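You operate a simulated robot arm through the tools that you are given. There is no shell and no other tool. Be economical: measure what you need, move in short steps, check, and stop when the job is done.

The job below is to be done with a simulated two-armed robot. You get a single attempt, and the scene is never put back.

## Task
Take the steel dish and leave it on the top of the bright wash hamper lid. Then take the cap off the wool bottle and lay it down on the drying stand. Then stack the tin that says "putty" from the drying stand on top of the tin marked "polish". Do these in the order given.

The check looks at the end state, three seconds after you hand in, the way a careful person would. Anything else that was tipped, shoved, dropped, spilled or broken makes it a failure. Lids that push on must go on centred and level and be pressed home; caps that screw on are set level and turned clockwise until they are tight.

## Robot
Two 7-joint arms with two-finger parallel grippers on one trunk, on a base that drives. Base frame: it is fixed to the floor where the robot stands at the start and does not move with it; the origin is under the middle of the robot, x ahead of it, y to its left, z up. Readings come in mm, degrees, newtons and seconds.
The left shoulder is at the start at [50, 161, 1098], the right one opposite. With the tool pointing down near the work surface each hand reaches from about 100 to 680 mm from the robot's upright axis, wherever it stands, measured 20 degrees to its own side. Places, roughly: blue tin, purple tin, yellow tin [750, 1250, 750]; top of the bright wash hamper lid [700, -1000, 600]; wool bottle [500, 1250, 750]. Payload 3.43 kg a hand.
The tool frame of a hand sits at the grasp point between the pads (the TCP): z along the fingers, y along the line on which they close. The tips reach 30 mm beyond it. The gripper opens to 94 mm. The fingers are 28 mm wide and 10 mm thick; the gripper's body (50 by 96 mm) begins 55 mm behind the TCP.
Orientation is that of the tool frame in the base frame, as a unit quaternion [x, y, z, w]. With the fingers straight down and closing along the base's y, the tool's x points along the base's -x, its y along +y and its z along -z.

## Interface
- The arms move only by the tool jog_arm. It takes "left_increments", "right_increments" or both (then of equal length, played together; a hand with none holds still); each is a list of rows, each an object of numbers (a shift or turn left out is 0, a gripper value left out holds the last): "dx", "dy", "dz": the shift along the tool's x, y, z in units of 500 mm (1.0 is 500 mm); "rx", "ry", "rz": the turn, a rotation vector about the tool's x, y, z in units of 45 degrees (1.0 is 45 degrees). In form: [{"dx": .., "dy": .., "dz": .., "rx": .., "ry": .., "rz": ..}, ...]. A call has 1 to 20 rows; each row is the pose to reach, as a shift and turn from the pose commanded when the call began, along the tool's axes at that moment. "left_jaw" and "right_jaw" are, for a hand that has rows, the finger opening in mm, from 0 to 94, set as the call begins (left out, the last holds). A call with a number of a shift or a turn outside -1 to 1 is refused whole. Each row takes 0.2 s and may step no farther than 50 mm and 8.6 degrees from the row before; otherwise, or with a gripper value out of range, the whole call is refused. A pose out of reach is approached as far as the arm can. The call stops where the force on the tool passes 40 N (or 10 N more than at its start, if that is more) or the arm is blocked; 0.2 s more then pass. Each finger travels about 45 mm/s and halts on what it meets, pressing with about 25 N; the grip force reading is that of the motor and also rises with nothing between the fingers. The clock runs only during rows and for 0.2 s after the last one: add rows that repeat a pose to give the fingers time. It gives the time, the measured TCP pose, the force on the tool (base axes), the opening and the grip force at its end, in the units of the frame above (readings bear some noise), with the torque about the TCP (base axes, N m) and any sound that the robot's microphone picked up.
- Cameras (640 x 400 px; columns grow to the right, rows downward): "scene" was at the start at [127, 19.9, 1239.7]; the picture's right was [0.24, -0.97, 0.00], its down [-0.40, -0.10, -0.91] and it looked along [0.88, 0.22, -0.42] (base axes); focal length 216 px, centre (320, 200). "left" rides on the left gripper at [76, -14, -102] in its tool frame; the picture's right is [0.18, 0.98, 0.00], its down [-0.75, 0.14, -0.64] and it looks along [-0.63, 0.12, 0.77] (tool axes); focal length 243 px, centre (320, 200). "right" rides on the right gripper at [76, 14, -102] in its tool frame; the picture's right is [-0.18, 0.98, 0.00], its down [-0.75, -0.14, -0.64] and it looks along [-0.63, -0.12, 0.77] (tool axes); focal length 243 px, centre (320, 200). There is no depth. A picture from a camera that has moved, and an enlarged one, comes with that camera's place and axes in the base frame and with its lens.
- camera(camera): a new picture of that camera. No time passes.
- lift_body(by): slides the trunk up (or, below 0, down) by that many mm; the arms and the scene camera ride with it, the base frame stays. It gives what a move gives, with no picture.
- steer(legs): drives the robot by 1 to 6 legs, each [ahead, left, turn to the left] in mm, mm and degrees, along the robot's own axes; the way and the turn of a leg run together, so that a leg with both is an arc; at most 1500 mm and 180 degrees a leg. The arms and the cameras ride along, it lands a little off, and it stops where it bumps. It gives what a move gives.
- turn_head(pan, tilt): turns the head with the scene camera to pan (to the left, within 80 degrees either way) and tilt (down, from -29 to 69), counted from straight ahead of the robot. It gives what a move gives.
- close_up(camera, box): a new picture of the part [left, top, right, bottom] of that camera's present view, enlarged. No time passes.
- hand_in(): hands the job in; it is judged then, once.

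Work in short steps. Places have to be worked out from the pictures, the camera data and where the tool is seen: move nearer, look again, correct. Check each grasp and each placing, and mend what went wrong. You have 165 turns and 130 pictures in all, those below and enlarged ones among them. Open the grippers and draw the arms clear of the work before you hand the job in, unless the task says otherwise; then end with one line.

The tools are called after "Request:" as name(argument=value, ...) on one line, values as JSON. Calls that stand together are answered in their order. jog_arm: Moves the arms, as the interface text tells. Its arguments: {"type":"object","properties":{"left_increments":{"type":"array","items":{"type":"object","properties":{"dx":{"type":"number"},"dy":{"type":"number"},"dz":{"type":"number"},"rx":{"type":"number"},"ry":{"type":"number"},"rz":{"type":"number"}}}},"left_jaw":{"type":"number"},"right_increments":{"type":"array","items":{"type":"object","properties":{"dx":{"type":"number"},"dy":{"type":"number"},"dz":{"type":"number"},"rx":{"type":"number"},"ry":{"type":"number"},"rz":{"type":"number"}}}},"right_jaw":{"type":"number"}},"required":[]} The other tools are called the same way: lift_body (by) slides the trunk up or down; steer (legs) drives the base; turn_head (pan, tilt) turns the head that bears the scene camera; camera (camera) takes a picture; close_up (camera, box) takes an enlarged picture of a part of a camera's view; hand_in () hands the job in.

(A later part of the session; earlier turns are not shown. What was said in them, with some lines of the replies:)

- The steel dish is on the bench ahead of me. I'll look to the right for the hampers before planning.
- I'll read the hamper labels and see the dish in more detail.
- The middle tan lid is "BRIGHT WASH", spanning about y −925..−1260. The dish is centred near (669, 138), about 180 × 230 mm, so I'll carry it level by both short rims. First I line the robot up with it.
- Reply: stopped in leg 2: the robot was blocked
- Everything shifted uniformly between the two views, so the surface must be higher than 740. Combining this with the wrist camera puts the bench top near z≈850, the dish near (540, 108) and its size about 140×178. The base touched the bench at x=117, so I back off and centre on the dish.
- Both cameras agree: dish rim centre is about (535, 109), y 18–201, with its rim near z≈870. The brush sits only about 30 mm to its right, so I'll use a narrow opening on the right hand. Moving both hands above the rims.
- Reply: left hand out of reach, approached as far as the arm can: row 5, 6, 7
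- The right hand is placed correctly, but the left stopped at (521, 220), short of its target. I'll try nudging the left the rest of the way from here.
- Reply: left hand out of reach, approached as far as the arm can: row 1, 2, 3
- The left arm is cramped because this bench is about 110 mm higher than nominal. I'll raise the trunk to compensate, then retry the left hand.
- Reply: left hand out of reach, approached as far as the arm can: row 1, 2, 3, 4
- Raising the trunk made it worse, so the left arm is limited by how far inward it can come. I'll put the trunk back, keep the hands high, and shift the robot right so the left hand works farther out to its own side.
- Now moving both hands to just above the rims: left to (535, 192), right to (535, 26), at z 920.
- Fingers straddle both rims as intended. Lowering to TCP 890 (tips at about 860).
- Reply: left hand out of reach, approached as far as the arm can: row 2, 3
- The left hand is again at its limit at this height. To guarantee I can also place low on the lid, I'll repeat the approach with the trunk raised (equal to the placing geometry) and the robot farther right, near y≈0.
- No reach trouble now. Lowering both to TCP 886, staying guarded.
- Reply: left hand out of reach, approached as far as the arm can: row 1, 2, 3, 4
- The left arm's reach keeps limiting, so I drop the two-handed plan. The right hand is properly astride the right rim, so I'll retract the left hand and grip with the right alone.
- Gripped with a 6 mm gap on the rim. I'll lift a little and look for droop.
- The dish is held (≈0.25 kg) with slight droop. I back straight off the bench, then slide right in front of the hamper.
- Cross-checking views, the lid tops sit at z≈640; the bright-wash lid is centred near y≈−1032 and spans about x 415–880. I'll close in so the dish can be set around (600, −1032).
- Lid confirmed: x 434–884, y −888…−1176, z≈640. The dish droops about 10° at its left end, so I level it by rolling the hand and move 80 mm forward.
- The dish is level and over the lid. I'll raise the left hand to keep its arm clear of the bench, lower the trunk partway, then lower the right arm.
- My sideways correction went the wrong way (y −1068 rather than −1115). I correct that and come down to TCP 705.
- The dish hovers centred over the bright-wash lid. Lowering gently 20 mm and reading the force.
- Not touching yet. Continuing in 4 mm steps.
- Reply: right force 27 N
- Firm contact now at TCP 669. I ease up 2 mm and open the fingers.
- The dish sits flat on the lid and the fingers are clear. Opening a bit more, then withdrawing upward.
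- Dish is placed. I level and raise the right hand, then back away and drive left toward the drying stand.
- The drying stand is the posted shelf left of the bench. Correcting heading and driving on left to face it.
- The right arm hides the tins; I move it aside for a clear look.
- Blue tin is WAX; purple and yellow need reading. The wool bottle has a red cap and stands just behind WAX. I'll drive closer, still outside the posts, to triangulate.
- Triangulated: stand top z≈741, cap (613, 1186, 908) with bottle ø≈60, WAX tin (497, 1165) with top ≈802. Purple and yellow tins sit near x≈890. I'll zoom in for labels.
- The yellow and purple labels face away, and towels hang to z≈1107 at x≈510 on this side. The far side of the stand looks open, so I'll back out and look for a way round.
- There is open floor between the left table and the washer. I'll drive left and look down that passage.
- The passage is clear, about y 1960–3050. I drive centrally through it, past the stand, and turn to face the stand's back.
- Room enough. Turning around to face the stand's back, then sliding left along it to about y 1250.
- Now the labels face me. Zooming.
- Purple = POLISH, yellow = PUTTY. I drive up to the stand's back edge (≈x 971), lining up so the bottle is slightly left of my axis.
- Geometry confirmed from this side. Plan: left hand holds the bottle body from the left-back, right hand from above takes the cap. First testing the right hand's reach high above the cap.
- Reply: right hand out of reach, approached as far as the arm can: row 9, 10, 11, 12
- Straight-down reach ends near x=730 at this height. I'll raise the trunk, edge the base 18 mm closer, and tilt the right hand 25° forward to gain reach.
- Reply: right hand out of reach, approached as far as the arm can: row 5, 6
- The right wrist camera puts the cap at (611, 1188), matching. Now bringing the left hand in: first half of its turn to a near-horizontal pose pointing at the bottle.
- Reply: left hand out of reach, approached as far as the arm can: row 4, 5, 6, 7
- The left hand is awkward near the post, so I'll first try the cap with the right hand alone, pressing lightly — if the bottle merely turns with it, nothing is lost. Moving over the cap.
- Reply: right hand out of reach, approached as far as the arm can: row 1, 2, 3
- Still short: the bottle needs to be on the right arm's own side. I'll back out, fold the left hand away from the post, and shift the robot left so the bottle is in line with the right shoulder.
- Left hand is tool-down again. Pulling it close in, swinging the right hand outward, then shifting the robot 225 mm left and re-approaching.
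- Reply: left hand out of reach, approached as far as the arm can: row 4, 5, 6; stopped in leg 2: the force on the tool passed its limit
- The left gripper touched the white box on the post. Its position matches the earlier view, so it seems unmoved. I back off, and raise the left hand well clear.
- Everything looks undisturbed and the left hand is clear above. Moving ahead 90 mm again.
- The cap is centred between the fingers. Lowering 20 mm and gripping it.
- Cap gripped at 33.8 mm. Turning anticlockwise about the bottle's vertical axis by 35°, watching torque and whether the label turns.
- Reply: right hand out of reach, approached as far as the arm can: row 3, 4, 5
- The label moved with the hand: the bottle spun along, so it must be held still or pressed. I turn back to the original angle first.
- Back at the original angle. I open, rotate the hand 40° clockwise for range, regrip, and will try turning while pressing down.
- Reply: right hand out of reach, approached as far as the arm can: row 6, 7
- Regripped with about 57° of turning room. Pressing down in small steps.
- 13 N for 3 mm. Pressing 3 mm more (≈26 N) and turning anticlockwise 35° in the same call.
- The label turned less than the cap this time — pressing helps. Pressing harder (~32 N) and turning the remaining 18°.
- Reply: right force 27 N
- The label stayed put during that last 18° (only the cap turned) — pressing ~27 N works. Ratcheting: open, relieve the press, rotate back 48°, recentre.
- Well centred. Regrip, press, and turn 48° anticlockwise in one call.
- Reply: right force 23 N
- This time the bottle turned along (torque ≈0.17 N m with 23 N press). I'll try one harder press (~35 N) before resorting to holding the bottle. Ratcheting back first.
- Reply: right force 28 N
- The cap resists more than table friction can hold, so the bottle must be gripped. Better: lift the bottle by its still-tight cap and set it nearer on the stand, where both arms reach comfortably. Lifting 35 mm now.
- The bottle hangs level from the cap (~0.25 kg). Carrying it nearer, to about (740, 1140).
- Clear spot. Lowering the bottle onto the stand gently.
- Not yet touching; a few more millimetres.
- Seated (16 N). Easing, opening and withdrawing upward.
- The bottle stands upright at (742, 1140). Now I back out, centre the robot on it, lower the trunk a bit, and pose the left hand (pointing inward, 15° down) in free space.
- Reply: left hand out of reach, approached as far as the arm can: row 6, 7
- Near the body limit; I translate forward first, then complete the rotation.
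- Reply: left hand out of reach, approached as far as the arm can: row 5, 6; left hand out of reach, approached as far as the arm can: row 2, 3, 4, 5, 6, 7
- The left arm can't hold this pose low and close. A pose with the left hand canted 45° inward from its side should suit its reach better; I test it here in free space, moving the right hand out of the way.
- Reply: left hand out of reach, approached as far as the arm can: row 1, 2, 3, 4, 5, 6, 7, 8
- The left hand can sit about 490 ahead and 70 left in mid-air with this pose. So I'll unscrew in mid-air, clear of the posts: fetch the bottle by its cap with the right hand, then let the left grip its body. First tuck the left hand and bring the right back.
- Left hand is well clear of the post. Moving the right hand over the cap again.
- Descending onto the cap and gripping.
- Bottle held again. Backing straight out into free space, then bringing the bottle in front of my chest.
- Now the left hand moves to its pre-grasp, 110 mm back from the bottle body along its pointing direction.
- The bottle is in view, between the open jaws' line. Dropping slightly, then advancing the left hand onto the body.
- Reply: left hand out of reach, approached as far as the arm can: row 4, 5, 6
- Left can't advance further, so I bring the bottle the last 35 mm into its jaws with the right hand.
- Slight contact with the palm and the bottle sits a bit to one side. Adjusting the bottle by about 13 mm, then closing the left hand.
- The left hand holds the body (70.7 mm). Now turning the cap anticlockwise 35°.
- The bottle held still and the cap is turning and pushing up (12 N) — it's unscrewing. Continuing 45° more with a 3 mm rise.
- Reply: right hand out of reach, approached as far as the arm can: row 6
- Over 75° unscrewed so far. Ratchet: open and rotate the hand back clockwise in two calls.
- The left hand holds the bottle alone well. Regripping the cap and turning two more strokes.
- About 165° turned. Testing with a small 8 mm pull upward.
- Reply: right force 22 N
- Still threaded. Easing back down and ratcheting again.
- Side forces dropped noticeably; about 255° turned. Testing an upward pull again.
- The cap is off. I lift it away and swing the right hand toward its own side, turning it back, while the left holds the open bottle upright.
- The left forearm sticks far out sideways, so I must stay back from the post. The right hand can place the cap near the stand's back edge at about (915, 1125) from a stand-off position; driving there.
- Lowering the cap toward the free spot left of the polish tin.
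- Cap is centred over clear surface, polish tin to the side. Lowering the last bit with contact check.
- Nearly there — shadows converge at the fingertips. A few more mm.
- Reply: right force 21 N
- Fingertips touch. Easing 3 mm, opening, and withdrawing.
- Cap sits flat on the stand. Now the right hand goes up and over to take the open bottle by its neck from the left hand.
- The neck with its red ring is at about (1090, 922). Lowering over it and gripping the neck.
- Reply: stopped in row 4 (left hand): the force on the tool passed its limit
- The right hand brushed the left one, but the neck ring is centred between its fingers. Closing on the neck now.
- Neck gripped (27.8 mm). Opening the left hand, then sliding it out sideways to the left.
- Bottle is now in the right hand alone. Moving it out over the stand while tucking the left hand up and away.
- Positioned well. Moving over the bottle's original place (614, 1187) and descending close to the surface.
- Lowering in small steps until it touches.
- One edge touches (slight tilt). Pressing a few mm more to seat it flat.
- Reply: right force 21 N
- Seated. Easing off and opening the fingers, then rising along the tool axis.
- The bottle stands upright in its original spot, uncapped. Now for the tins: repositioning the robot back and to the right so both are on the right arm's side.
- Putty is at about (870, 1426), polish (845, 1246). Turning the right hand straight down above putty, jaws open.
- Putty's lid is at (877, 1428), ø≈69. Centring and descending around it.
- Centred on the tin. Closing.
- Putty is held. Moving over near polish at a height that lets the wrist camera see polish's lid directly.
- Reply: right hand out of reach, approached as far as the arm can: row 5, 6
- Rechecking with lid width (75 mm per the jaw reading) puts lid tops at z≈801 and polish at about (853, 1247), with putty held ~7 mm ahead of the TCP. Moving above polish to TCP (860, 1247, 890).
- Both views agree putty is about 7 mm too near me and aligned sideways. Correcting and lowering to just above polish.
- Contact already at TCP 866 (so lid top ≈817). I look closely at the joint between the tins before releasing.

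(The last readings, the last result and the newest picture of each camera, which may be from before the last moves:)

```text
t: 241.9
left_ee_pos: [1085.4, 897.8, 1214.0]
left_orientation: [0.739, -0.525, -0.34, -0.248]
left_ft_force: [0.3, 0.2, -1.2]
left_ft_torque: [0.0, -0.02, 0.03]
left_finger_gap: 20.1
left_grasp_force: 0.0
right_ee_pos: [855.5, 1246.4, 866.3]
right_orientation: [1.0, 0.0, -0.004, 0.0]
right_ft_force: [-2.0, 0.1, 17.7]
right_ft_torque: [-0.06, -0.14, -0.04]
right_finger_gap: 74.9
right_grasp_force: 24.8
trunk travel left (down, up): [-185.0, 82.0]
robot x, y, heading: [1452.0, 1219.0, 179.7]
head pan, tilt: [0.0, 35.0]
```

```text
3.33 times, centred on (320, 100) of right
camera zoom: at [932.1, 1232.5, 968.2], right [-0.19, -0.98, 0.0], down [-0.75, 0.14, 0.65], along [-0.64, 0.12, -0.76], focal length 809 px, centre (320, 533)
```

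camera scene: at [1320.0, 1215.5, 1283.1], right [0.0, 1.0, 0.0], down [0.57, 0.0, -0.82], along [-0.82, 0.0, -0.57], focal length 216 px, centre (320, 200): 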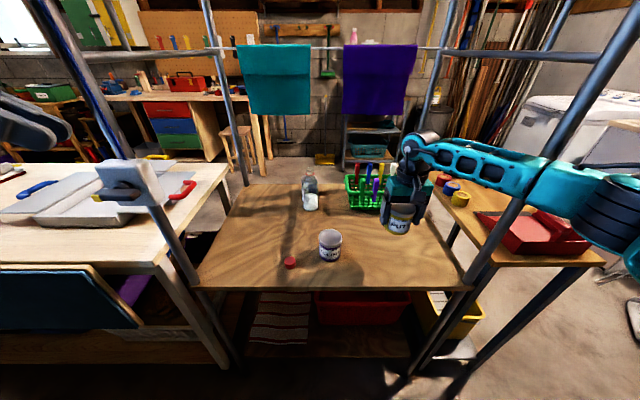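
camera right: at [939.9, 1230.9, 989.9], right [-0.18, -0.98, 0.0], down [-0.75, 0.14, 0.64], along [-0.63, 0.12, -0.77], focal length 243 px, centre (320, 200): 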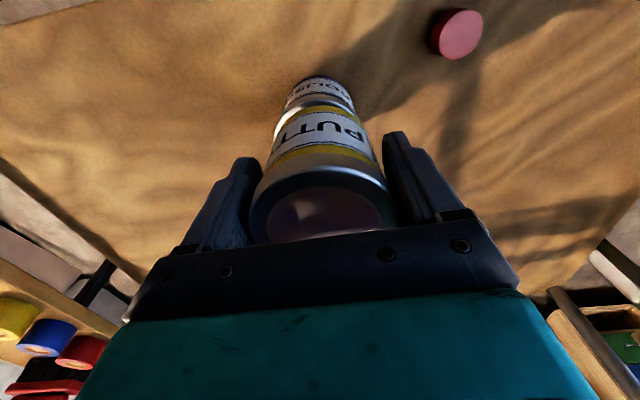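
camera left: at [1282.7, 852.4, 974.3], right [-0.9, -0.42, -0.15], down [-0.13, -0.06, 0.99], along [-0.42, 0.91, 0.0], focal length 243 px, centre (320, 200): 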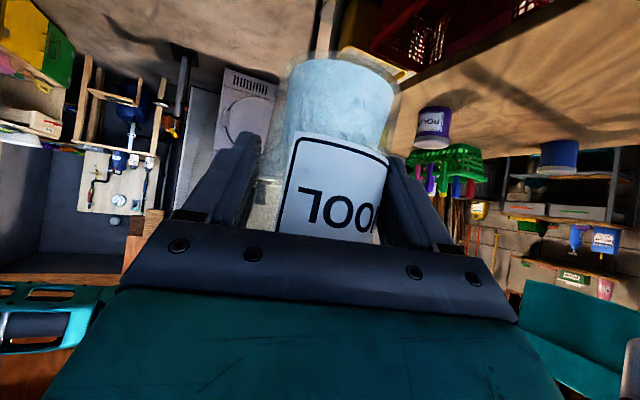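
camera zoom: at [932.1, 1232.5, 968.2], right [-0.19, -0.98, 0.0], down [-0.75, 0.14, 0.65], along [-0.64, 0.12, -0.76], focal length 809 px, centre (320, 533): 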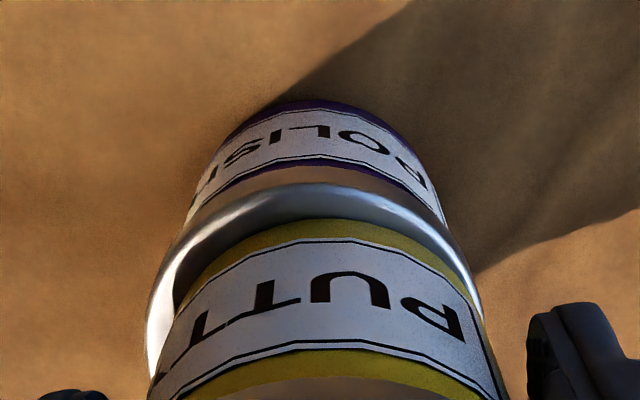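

Putty is about 6 mm too far forward and ~1.5 mm off to one side. Raising slightly, shifting, and resting it again.

Request:
jog_arm(right_increments=[{"dz": -0.026}, {"dz": -0.026}, {"dx": 0.012, "dy": -0.003, "dz": -0.026}, {"dx": 0.012, "dy": -0.003, "dz": -0.016}, {"dx": 0.012, "dy": -0.003, "dz": -0.008}, {"dx": 0.012, "dy": -0.003, "dz": -0.006}])

Request:
close_up(camera="scene", box=[314, 226, 362, 262])

Request:
close_up(camera="right", box=[240, 40, 400, 160])

```text
t: 243.3
left_ee_pos: [1085.1, 897.8, 1214.8]
left_orientation: [0.739, -0.525, -0.34, -0.249]
left_ft_force: [0.8, 0.4, 0.2]
left_ft_torque: [-0.03, 0.02, 0.0]
left_finger_gap: 20.1
left_grasp_force: 0.1
right_ee_pos: [860.3, 1249.4, 866.0]
right_orientation: [1.0, 0.0, -0.001, 0.0]
right_ft_force: [0.6, 0.3, 1.5]
right_ft_torque: [-0.06, 0.03, -0.01]
right_finger_gap: 74.8
right_grasp_force: 25.1
trunk travel left (down, up): [-185.0, 82.0]
robot x, y, heading: [1448.5, 1215.8, 179.8]
head pan, tilt: [0.0, 35.0]
```

```text
11.11 times, centred on (338, 244) of scene
camera zoom: at [1320.5, 1215.4, 1283.3], right [0.0, 1.0, 0.0], down [0.57, 0.0, -0.82], along [-0.82, 0.0, -0.57], focal length 2402 px, centre (120, -289)
```

zoom: 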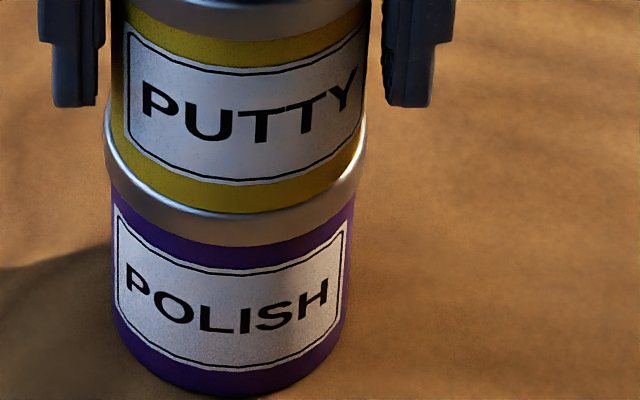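

```text
3.33 times, centred on (320, 100) of right
camera zoom: at [937.5, 1234.3, 968.7], right [-0.18, -0.98, 0.0], down [-0.75, 0.14, 0.64], along [-0.63, 0.12, -0.76], focal length 809 px, centre (320, 533)
```

zoom: 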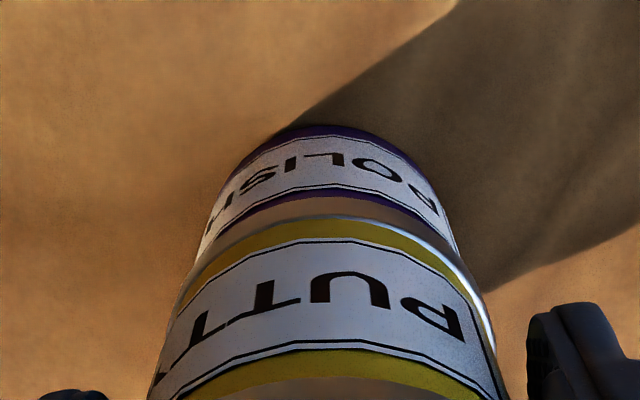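

Now well aligned and resting on the lid. Opening the fingers and withdrawing straight up.

Request:
jog_arm(right_increments=[{"dz": 0.002}, {"dz": 0.001}, {"dz": 0.0}, {"dz": 0.0}, {"dz": -0.04}, {"dz": -0.12}, {"dz": -0.2}, {"dz": -0.28}], right_jaw=93)

Request:
close_up(camera="scene", box=[220, 140, 460, 290])

```text
t: 245.1
left_ee_pos: [1084.9, 897.7, 1214.3]
left_orientation: [0.74, -0.525, -0.34, -0.249]
left_ft_force: [0.7, 0.7, -0.7]
left_ft_torque: [0.0, 0.0, 0.0]
left_finger_gap: 19.9
left_grasp_force: 0.1
right_ee_pos: [860.2, 1252.5, 1007.3]
right_orientation: [1.0, 0.0, -0.001, 0.0]
right_ft_force: [-1.1, -0.5, -0.1]
right_ft_torque: [0.03, -0.01, -0.02]
right_finger_gap: 92.8
right_grasp_force: 0.0
trunk travel left (down, up): [-185.0, 82.0]
robot x, y, heading: [1448.8, 1218.9, 180.0]
head pan, tilt: [0.0, 35.0]
```

```text
2.67 times, centred on (340, 215) of scene
camera zoom: at [1320.6, 1215.3, 1283.2], right [0.0, 1.0, 0.0], down [0.57, 0.0, -0.82], along [-0.82, 0.0, -0.57], focal length 577 px, centre (267, 160)
```

zoom: 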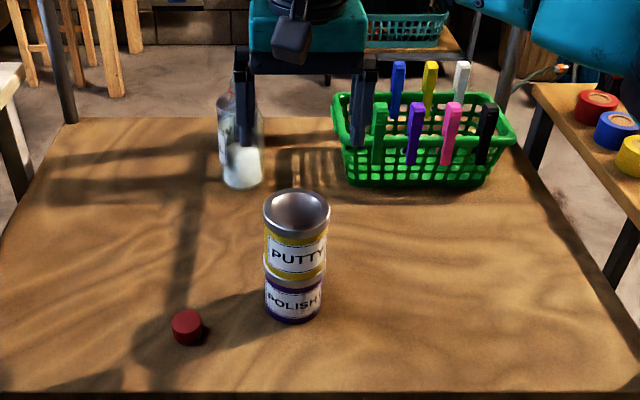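

The stack stands straight, and bottle, basket and cap are all in order. I back the robot away with the arms raised, open the left gripper, and take a last look.

Request:
jog_arm(right_increments=[{"dz": -0.06}, {"dz": -0.12}], left_increments=[{"dx": 0}, {"dx": 0}], left_jaw=60)

Request:
steer(legs=[[-350, 0, 0]])

Request:
camera(camera="scene")

```text
t: 245.7
left_ee_pos: [1085.9, 897.7, 1215.2]
left_orientation: [0.739, -0.525, -0.34, -0.25]
left_ft_force: [0.4, -0.4, 0.4]
left_ft_torque: [0.03, -0.04, -0.02]
left_finger_gap: 60.2
left_grasp_force: 0.0
right_ee_pos: [861.5, 1248.7, 1065.2]
right_orientation: [1.0, 0.0, -0.001, 0.0]
right_ft_force: [0.0, 0.2, -0.5]
right_ft_torque: [-0.02, 0.0, -0.01]
right_finger_gap: 93.2
right_grasp_force: 0.0
trunk travel left (down, up): [-185.0, 82.0]
robot x, y, heading: [1451.5, 1216.1, 180.3]
head pan, tilt: [0.0, 35.0]
```

```text
t: 248.0
left_ee_pos: [1434.3, 896.2, 1213.9]
left_orientation: [0.741, -0.524, -0.34, -0.247]
left_ft_force: [0.4, -0.4, 0.3]
left_ft_torque: [0.0, -0.01, 0.04]
left_finger_gap: 59.8
left_grasp_force: 0.1
right_ee_pos: [1208.6, 1246.8, 1064.9]
right_orientation: [1.0, 0.002, -0.002, 0.0]
right_ft_force: [-0.4, 0.3, -0.8]
right_ft_torque: [-0.02, 0.03, 0.02]
right_finger_gap: 93.0
right_grasp_force: 0.2
trunk travel left (down, up): [-185.0, 82.0]
robot x, y, heading: [1799.0, 1219.3, -179.9]
head pan, tilt: [0.0, 35.0]
```

```text
6 pictures are left
camera scene: at [1668.0, 1215.4, 1283.3], right [-0.01, 1.0, 0.0], down [0.57, 0.0, -0.82], along [-0.82, 0.0, -0.57], focal length 216 px, centre (320, 200)
```

scene: 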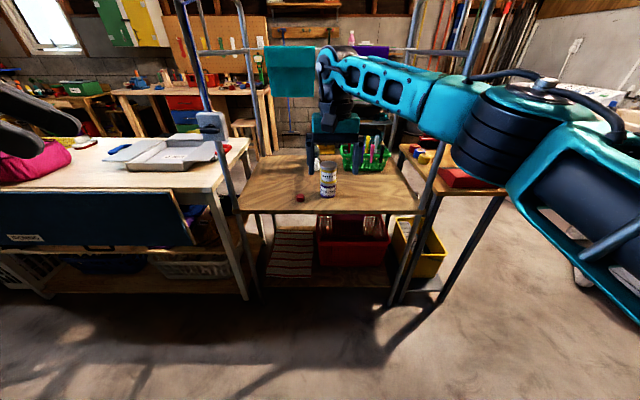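

All three jobs look done in order, and the arms are clear of the work. Handing in.

Request:
hand_in()

```text
The job is handed in.
```

I did all three jobs in order and handed in: the steel dish is on the bright wash lid, the wool bottle's cap is on the drying stand, and putty is stacked on polish. To unscrew the cap I lifted the bottle off the stand and then put it back in its spot. My base stopped against the bench early on, and my left gripper touched the white box on the stand post; neither appeared to move.
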